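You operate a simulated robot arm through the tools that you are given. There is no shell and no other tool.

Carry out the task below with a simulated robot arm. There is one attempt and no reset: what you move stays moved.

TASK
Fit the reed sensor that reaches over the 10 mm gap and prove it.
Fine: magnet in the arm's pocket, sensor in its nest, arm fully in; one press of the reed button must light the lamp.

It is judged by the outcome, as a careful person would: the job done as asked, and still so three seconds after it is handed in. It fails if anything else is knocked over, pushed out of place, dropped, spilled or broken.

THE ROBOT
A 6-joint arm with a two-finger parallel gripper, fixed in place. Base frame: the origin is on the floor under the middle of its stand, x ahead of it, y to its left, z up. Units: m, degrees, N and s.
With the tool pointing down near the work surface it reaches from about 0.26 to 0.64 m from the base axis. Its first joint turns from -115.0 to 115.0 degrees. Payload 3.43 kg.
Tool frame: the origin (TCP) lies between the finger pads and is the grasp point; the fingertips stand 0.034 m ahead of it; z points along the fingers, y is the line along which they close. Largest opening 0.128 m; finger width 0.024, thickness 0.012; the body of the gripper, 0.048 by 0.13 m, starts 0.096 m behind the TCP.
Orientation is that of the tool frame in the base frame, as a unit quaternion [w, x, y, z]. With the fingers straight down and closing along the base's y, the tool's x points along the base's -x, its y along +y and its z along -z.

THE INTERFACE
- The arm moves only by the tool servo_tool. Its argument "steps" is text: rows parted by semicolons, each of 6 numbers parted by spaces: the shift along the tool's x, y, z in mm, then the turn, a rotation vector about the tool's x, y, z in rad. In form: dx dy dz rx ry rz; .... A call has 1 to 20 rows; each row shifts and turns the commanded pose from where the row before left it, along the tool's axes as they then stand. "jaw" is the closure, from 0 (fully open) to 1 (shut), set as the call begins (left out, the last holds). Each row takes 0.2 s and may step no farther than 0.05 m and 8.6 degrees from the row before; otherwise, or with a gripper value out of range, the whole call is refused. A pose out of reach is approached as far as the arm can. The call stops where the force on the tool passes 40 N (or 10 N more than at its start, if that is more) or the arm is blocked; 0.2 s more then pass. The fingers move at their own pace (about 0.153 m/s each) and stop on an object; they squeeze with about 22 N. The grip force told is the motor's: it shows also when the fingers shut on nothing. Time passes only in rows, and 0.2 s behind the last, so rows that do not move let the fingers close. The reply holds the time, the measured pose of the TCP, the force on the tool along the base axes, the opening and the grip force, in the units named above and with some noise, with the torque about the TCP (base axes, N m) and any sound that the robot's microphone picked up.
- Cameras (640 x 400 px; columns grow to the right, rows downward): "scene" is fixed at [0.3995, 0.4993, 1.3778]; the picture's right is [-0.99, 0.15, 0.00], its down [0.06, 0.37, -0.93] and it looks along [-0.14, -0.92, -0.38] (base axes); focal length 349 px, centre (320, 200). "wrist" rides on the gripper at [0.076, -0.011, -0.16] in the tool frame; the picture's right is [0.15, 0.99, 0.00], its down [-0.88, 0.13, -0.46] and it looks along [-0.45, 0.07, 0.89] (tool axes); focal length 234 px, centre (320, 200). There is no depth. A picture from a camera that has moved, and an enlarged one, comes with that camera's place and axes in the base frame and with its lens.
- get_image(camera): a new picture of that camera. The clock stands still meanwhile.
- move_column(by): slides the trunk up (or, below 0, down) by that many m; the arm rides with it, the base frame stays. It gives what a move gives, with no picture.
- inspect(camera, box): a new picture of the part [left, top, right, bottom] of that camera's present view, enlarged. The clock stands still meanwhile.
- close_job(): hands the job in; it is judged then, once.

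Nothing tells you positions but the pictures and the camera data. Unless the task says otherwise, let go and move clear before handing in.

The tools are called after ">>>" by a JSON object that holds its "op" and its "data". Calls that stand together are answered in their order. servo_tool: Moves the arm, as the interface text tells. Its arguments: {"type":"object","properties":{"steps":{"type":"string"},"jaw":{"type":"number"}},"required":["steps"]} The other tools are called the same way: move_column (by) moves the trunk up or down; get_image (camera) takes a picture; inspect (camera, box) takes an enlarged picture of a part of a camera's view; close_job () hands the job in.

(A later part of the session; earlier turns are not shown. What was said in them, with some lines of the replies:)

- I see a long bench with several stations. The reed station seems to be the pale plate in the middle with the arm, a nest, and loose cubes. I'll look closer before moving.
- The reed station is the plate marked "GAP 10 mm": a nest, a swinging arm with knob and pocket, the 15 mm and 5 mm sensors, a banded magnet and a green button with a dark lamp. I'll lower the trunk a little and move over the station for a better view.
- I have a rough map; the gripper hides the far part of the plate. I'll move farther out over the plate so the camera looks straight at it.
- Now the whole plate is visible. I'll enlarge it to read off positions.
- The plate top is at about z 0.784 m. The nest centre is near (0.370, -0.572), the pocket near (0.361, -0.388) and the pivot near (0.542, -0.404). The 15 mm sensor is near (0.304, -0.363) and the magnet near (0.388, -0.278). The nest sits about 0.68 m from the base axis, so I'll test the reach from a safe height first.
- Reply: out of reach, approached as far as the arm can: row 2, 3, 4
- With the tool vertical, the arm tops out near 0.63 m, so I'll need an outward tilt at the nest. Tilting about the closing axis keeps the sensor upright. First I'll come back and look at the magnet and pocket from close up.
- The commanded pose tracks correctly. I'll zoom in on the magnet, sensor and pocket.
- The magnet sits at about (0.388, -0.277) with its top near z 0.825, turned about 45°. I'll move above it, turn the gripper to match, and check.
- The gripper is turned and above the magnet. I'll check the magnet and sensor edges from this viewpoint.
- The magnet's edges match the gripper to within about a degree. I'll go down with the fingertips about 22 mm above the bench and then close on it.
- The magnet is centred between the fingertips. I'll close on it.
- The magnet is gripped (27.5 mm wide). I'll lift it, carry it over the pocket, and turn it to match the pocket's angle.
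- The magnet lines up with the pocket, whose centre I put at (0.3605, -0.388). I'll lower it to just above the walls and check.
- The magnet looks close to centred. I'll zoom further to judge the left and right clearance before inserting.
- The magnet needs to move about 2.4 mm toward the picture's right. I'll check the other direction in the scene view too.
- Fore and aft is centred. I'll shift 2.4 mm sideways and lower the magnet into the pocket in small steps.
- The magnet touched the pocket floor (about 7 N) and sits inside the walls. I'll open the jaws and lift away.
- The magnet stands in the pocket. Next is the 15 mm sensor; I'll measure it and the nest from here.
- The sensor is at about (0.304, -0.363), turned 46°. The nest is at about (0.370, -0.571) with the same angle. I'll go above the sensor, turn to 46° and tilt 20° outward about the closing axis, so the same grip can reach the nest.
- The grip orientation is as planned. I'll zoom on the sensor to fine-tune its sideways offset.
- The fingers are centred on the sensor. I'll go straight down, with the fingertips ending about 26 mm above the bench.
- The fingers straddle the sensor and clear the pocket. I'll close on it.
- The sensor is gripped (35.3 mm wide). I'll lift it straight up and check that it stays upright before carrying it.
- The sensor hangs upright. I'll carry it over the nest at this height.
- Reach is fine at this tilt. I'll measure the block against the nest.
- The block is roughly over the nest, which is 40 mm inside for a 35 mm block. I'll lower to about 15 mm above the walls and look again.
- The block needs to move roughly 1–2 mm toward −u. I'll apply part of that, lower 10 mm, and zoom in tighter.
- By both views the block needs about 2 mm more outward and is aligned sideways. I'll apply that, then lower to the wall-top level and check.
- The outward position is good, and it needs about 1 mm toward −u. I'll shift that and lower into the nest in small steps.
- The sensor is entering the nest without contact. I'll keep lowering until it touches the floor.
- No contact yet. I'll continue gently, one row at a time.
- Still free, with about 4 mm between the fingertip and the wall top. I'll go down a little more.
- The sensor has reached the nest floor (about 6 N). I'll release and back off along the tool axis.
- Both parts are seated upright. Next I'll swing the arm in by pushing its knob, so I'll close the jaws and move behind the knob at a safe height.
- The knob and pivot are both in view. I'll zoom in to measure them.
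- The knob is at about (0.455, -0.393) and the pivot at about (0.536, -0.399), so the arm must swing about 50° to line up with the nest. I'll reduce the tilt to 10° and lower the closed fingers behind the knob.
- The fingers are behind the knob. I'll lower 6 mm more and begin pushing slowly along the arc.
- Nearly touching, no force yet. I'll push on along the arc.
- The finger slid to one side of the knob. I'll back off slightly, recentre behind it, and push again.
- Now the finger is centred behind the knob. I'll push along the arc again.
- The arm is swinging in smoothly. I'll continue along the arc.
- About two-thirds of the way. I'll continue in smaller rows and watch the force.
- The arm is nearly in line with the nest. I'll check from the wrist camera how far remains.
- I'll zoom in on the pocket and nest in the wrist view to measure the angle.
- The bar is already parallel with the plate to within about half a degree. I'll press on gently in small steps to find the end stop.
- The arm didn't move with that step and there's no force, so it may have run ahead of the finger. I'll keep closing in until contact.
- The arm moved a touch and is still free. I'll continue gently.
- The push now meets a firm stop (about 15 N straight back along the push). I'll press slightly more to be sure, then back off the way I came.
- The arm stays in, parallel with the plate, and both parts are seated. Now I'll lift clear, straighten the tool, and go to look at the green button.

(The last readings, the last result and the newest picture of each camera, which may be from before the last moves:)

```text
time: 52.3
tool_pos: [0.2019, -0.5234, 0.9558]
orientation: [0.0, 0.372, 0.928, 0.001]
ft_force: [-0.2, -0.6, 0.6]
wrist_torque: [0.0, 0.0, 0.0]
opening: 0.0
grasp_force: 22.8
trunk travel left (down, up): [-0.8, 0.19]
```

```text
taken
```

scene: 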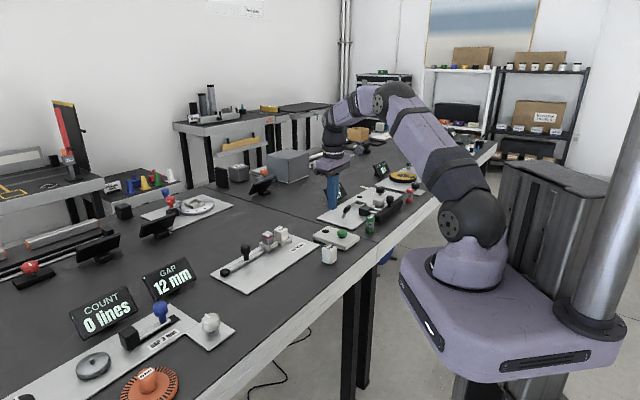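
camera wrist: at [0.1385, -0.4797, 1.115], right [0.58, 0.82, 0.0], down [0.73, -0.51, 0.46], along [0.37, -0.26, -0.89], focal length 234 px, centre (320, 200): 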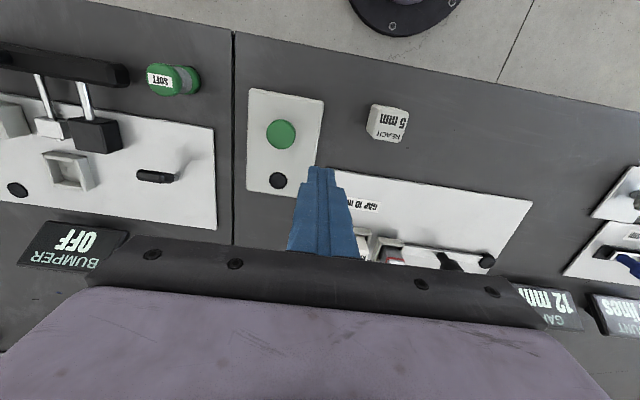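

I'll zoom in on the button pad and check the reed assembly once more.

>>> {"op": "inspect", "data": {"camera": "wrist", "box": [235, 80, 335, 200]}}

>>> {"op": "inspect", "data": {"camera": "scene", "box": [205, 205, 375, 305]}}

>>> {"op": "inspect", "data": {"camera": "scene", "box": [300, 215, 370, 265]}}

>>> {"op": "inspect", "data": {"camera": "scene", "box": [250, 215, 300, 260]}}

```text
3.33 times, centred on (285, 140) of wrist
camera zoom: at [0.1385, -0.4797, 1.115], right [0.58, 0.82, 0.0], down [0.73, -0.51, 0.46], along [0.37, -0.26, -0.89], focal length 781 px, centre (437, 400)
```

zoom: 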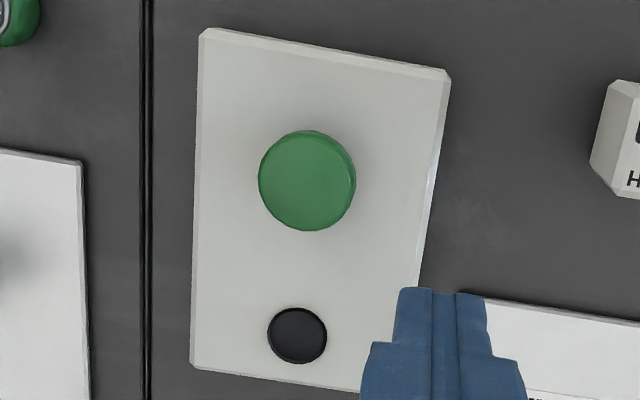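

```text
3.76 times, centred on (290, 255) of scene
camera zoom: at [0.3995, 0.4993, 1.3778], right [-0.99, 0.15, 0.0], down [0.06, 0.37, -0.93], along [-0.14, -0.92, -0.38], focal length 1313 px, centre (433, -7)
```

zoom: 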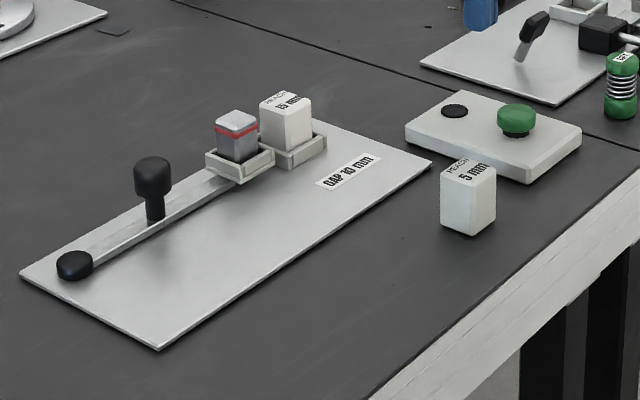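

```text
8.00 times, centred on (335, 240) of scene
camera zoom: at [0.3995, 0.4993, 1.3778], right [-0.99, 0.15, 0.0], down [0.06, 0.37, -0.93], along [-0.14, -0.92, -0.38], focal length 2790 px, centre (200, -120)
```

zoom: 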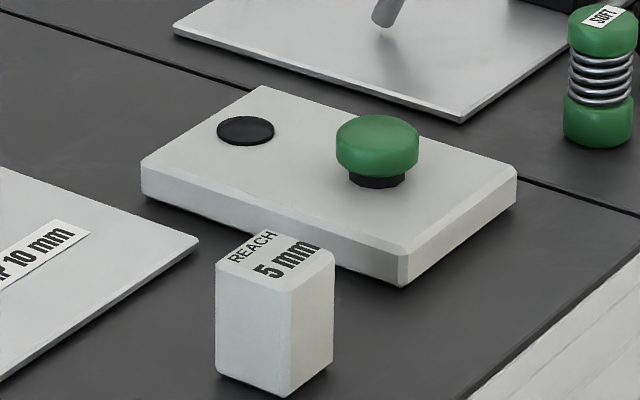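

```text
8.89 times, centred on (275, 238) of scene
camera zoom: at [0.3995, 0.4993, 1.3778], right [-0.99, 0.15, 0.0], down [0.06, 0.37, -0.93], along [-0.14, -0.92, -0.38], focal length 3100 px, centre (720, -133)
```

zoom: 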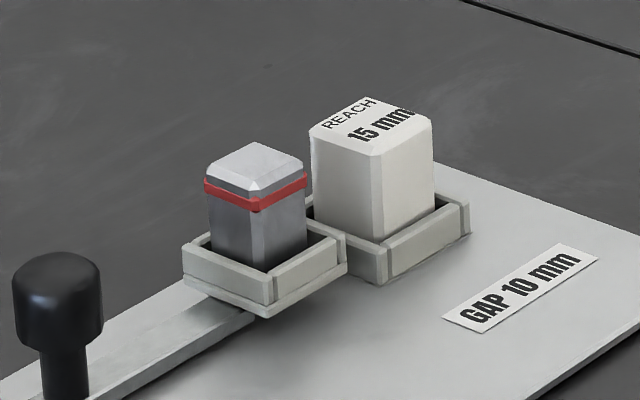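

The reed assembly looks right: the magnet is in the pocket, the 15 mm sensor is in the nest, and the arm is parallel and in. The button's top centre is near (0.161, -0.553), z about 0.825. I'll move above it and stop just short of touching.

>>> {"op": "servo_tool", "data": {"steps": "4.75 -24.65 0 0 0 0; 4.75 -24.65 0 0 0 0; 0 0 25 0 0 0; 0 0 25 0 0 0; 0 0 18 0 0 0; 0 0 0 0 0 0"}}

>>> {"op": "inspect", "data": {"camera": "scene", "box": [300, 205, 380, 265]}}

>>> {"op": "get_image", "data": {"camera": "wrist"}}

```text
time: 53.7
tool_pos: [0.1583, -0.552, 0.888]
orientation: [0.0, 0.374, 0.927, 0.001]
ft_force: [0.5, 0.1, 0.1]
wrist_torque: [0.04, -0.03, 0.0]
opening: 0.0
grasp_force: 21.6
trunk travel left (down, up): [-0.8, 0.19]
```

```text
6.67 times, centred on (340, 235) of scene
camera zoom: at [0.3995, 0.4993, 1.3778], right [-0.99, 0.15, 0.0], down [0.06, 0.37, -0.93], along [-0.14, -0.92, -0.38], focal length 2325 px, centre (187, -33)
```

zoom: 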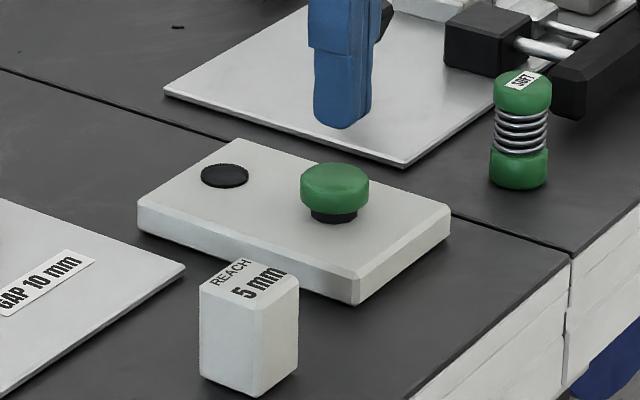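

```text
taken
camera wrist: at [0.0951, -0.5081, 1.0477], right [0.58, 0.82, 0.0], down [0.73, -0.52, 0.46], along [0.37, -0.26, -0.89], focal length 234 px, centre (320, 200)
```

wrist: 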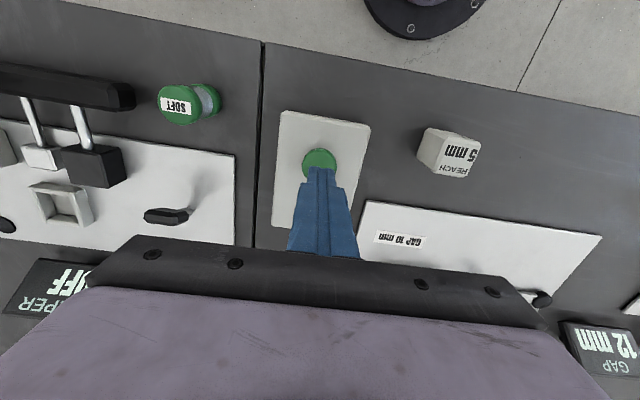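

The fingertips are centred over the button and about 29 mm above it. I'll lower to just above its top.

>>> {"op": "servo_tool", "data": {"steps": "0 0 15 0 0 0; 0 0 8 0 0 0; 0 0 0 0 0 0"}}

>>> {"op": "inspect", "data": {"camera": "scene", "box": [310, 215, 370, 255]}}

```text
time: 54.5
tool_pos: [0.159, -0.5512, 0.8657]
orientation: [0.001, 0.373, 0.928, 0.001]
ft_force: [0.0, -0.5, -0.3]
wrist_torque: [0.01, 0.01, -0.01]
opening: 0.0
grasp_force: 21.8
trunk travel left (down, up): [-0.8, 0.19]
```

```text
10.00 times, centred on (340, 235) of scene
camera zoom: at [0.3995, 0.4993, 1.3778], right [-0.99, 0.15, 0.0], down [0.06, 0.37, -0.93], along [-0.14, -0.92, -0.38], focal length 3488 px, centre (120, -150)
```

zoom: 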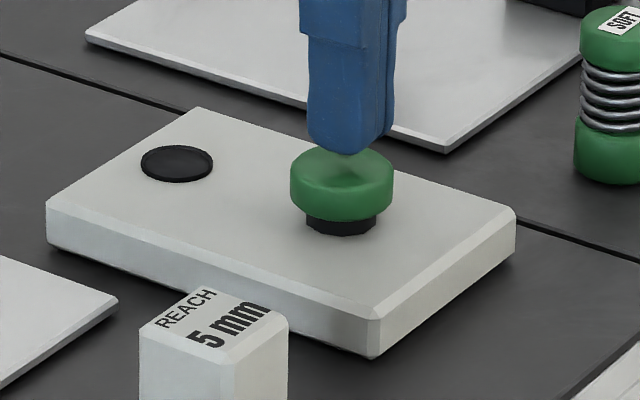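

The fingertip is a few millimetres above the button. I'll make one steady press.

>>> {"op": "servo_tool", "data": {"steps": "0 0 2 0 0 0; 0 0 2 0 0 0; 0 0 2 0 0 0; 0 0 2 0 0 0; 0 0 1.5 0 0 0; 0 0 0 0 0 0"}}

>>> {"op": "inspect", "data": {"camera": "scene", "box": [310, 215, 370, 255]}}

```text
time: 55.9
tool_pos: [0.1583, -0.5509, 0.8555]
orientation: [0.0, 0.373, 0.928, 0.0]
ft_force: [-1.0, 0.4, 1.3]
wrist_torque: [0.0, 0.0, -0.05]
opening: 0.0
grasp_force: 22.1
trunk travel left (down, up): [-0.8, 0.19]
```

```text
10.00 times, centred on (340, 235) of scene
camera zoom: at [0.3995, 0.4993, 1.3778], right [-0.99, 0.15, 0.0], down [0.06, 0.37, -0.93], along [-0.14, -0.92, -0.38], focal length 3488 px, centre (120, -150)
```

zoom: 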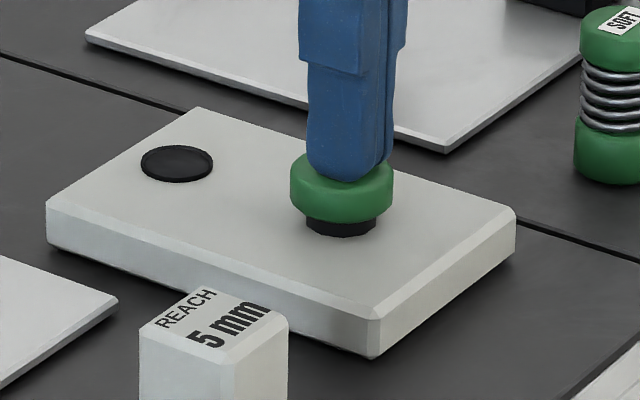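

Light contact, and the button has barely moved. I'll continue the same press downward without lifting.

>>> {"op": "servo_tool", "data": {"steps": "0 0 1 0 0 0; 0 0 1 0 0 0; 0 0 1 0 0 0; 0 0 0 0 0 0"}}

>>> {"op": "inspect", "data": {"camera": "scene", "box": [310, 215, 370, 255]}}

```text
time: 56.9
tool_pos: [0.1588, -0.5509, 0.8524]
orientation: [0.0, 0.374, 0.928, 0.0]
ft_force: [0.5, 1.0, 1.8]
wrist_torque: [0.03, 0.01, 0.03]
opening: 0.0002
grasp_force: 22.0
trunk travel left (down, up): [-0.8, 0.19]
heard: click
```

```text
10.00 times, centred on (340, 235) of scene
camera zoom: at [0.3995, 0.4993, 1.3778], right [-0.99, 0.15, 0.0], down [0.06, 0.37, -0.93], along [-0.14, -0.92, -0.38], focal length 3488 px, centre (120, -150)
```

zoom: 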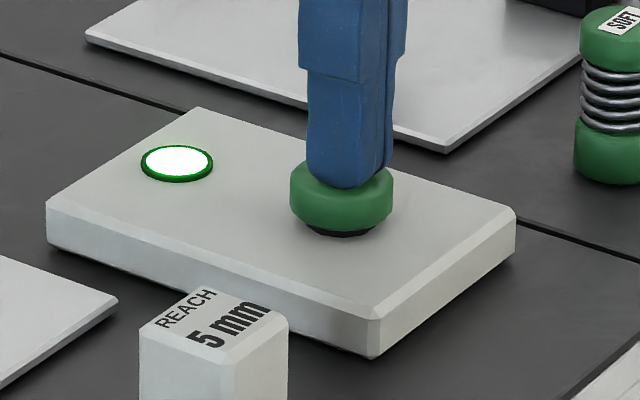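

The press clicked and the lamp is lit. I'll lift straight up, move clear, and confirm everything stays in place.

>>> {"op": "servo_tool", "data": {"steps": "0 0 -10 0 0 0; 0 0 -20 0 0 0; 0 0 -35 0 0 0; 0 0 -40 0 0 0; 30 0 -20 0 0 0; 0 0 0 0 0 0; 0 0 0 0 0 0; 0 0 0 0 0 0"}}

>>> {"op": "get_image", "data": {"camera": "scene"}}

>>> {"op": "inspect", "data": {"camera": "scene", "box": [205, 205, 375, 305]}}

>>> {"op": "get_image", "data": {"camera": "wrist"}}

```text
time: 58.7
tool_pos: [0.1375, -0.5299, 0.9767]
orientation: [0.0, 0.372, 0.928, 0.0]
ft_force: [0.4, -0.6, 0.5]
wrist_torque: [0.01, 0.0, -0.01]
opening: 0.0001
grasp_force: 21.8
trunk travel left (down, up): [-0.8, 0.19]
```

```text
taken
```

scene: 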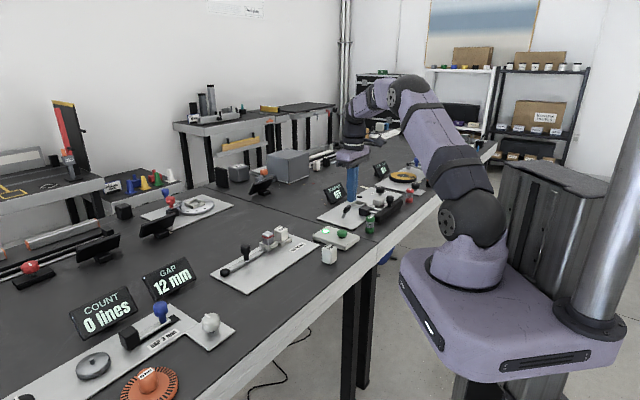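

```text
3.76 times, centred on (290, 255) of scene
camera zoom: at [0.3995, 0.4993, 1.3778], right [-0.99, 0.15, 0.0], down [0.06, 0.37, -0.93], along [-0.14, -0.92, -0.38], focal length 1313 px, centre (433, -7)
```

zoom: 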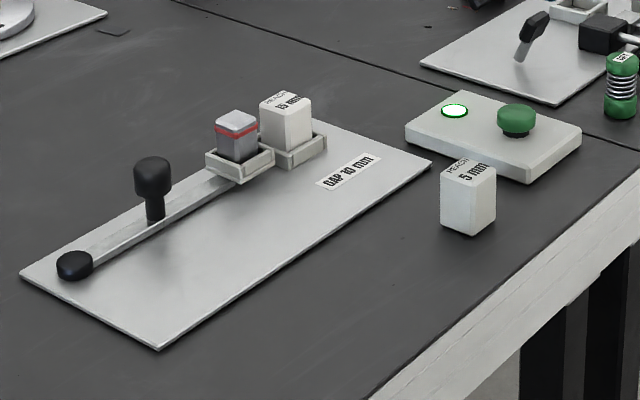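

```text
taken
camera wrist: at [0.0743, -0.4864, 1.1363], right [0.58, 0.82, 0.0], down [0.73, -0.51, 0.46], along [0.37, -0.26, -0.89], focal length 234 px, centre (320, 200)
```

wrist: 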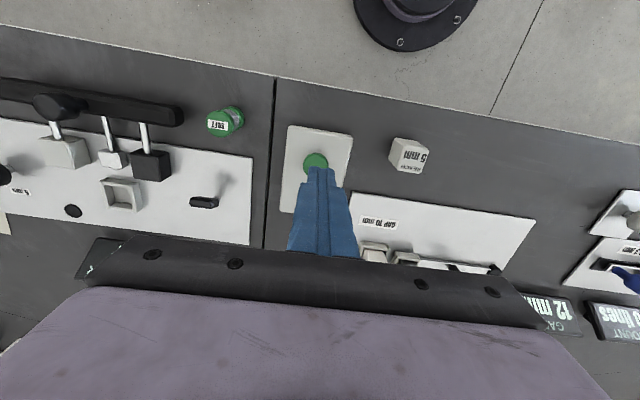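

The lamp stays lit with the button released, and nothing else has moved. I'll wait about three seconds and check once more before handing in.

>>> {"op": "servo_tool", "data": {"steps": "0 0 0 0 0 0; 0 0 0 0 0 0; 0 0 0 0 0 0; 0 0 0 0 0 0; 0 0 0 0 0 0; 0 0 0 0 0 0; 0 0 0 0 0 0; 0 0 0 0 0 0; 0 0 0 0 0 0; 0 0 0 0 0 0; 0 0 0 0 0 0; 0 0 0 0 0 0; 0 0 0 0 0 0; 0 0 0 0 0 0; 0 0 0 0 0 0", "jaw": 0.5}}

>>> {"op": "inspect", "data": {"camera": "scene", "box": [205, 205, 375, 305]}}

```text
time: 61.9
tool_pos: [0.1368, -0.5301, 0.9774]
orientation: [0.0, 0.373, 0.928, 0.0]
ft_force: [0.5, 0.2, 0.4]
wrist_torque: [-0.03, 0.03, 0.0]
opening: 0.0642
grasp_force: 0.1
trunk travel left (down, up): [-0.8, 0.19]
```

```text
3.76 times, centred on (290, 255) of scene
camera zoom: at [0.3995, 0.4993, 1.3778], right [-0.99, 0.15, 0.0], down [0.06, 0.37, -0.93], along [-0.14, -0.92, -0.38], focal length 1313 px, centre (433, -7)
```

zoom: 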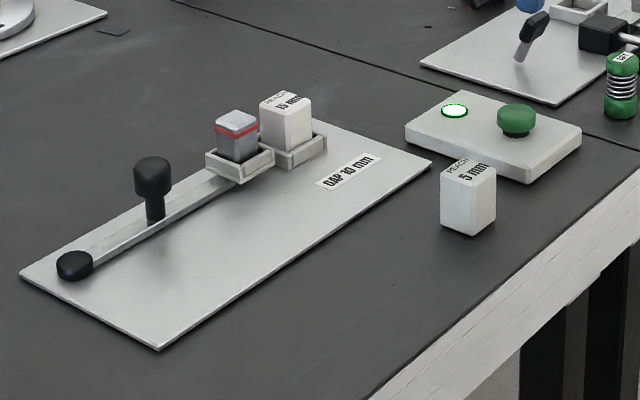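

After three more seconds the lamp is still lit. The magnet is in its pocket, the 15 mm sensor is in its nest, the arm is fully in, and the gripper is clear. I'm handing in the job.

>>> {"op": "close_job", "data": {}}

```text
The job is handed in.
```

The job is done and handed in: the 15 mm reed sensor is fitted, and one press of the reed button lit the lamp.

- **Magnet:** it stands upright in the arm's pocket.
- **Sensor:** I used the 15 mm one, because the 5 mm one would not reach over the 10 mm gap. It sits on the floor of its nest.
- **Arm:** I pushed it in by its knob until it met a firm stop. It stayed there when I backed off, in line with the plate.
- **Proof:** the button clicked once and the lamp came on. The lamp was still lit more than three seconds after I let go.

In the last pictures nothing else on the bench looked moved. The gripper was open and clear of everything.
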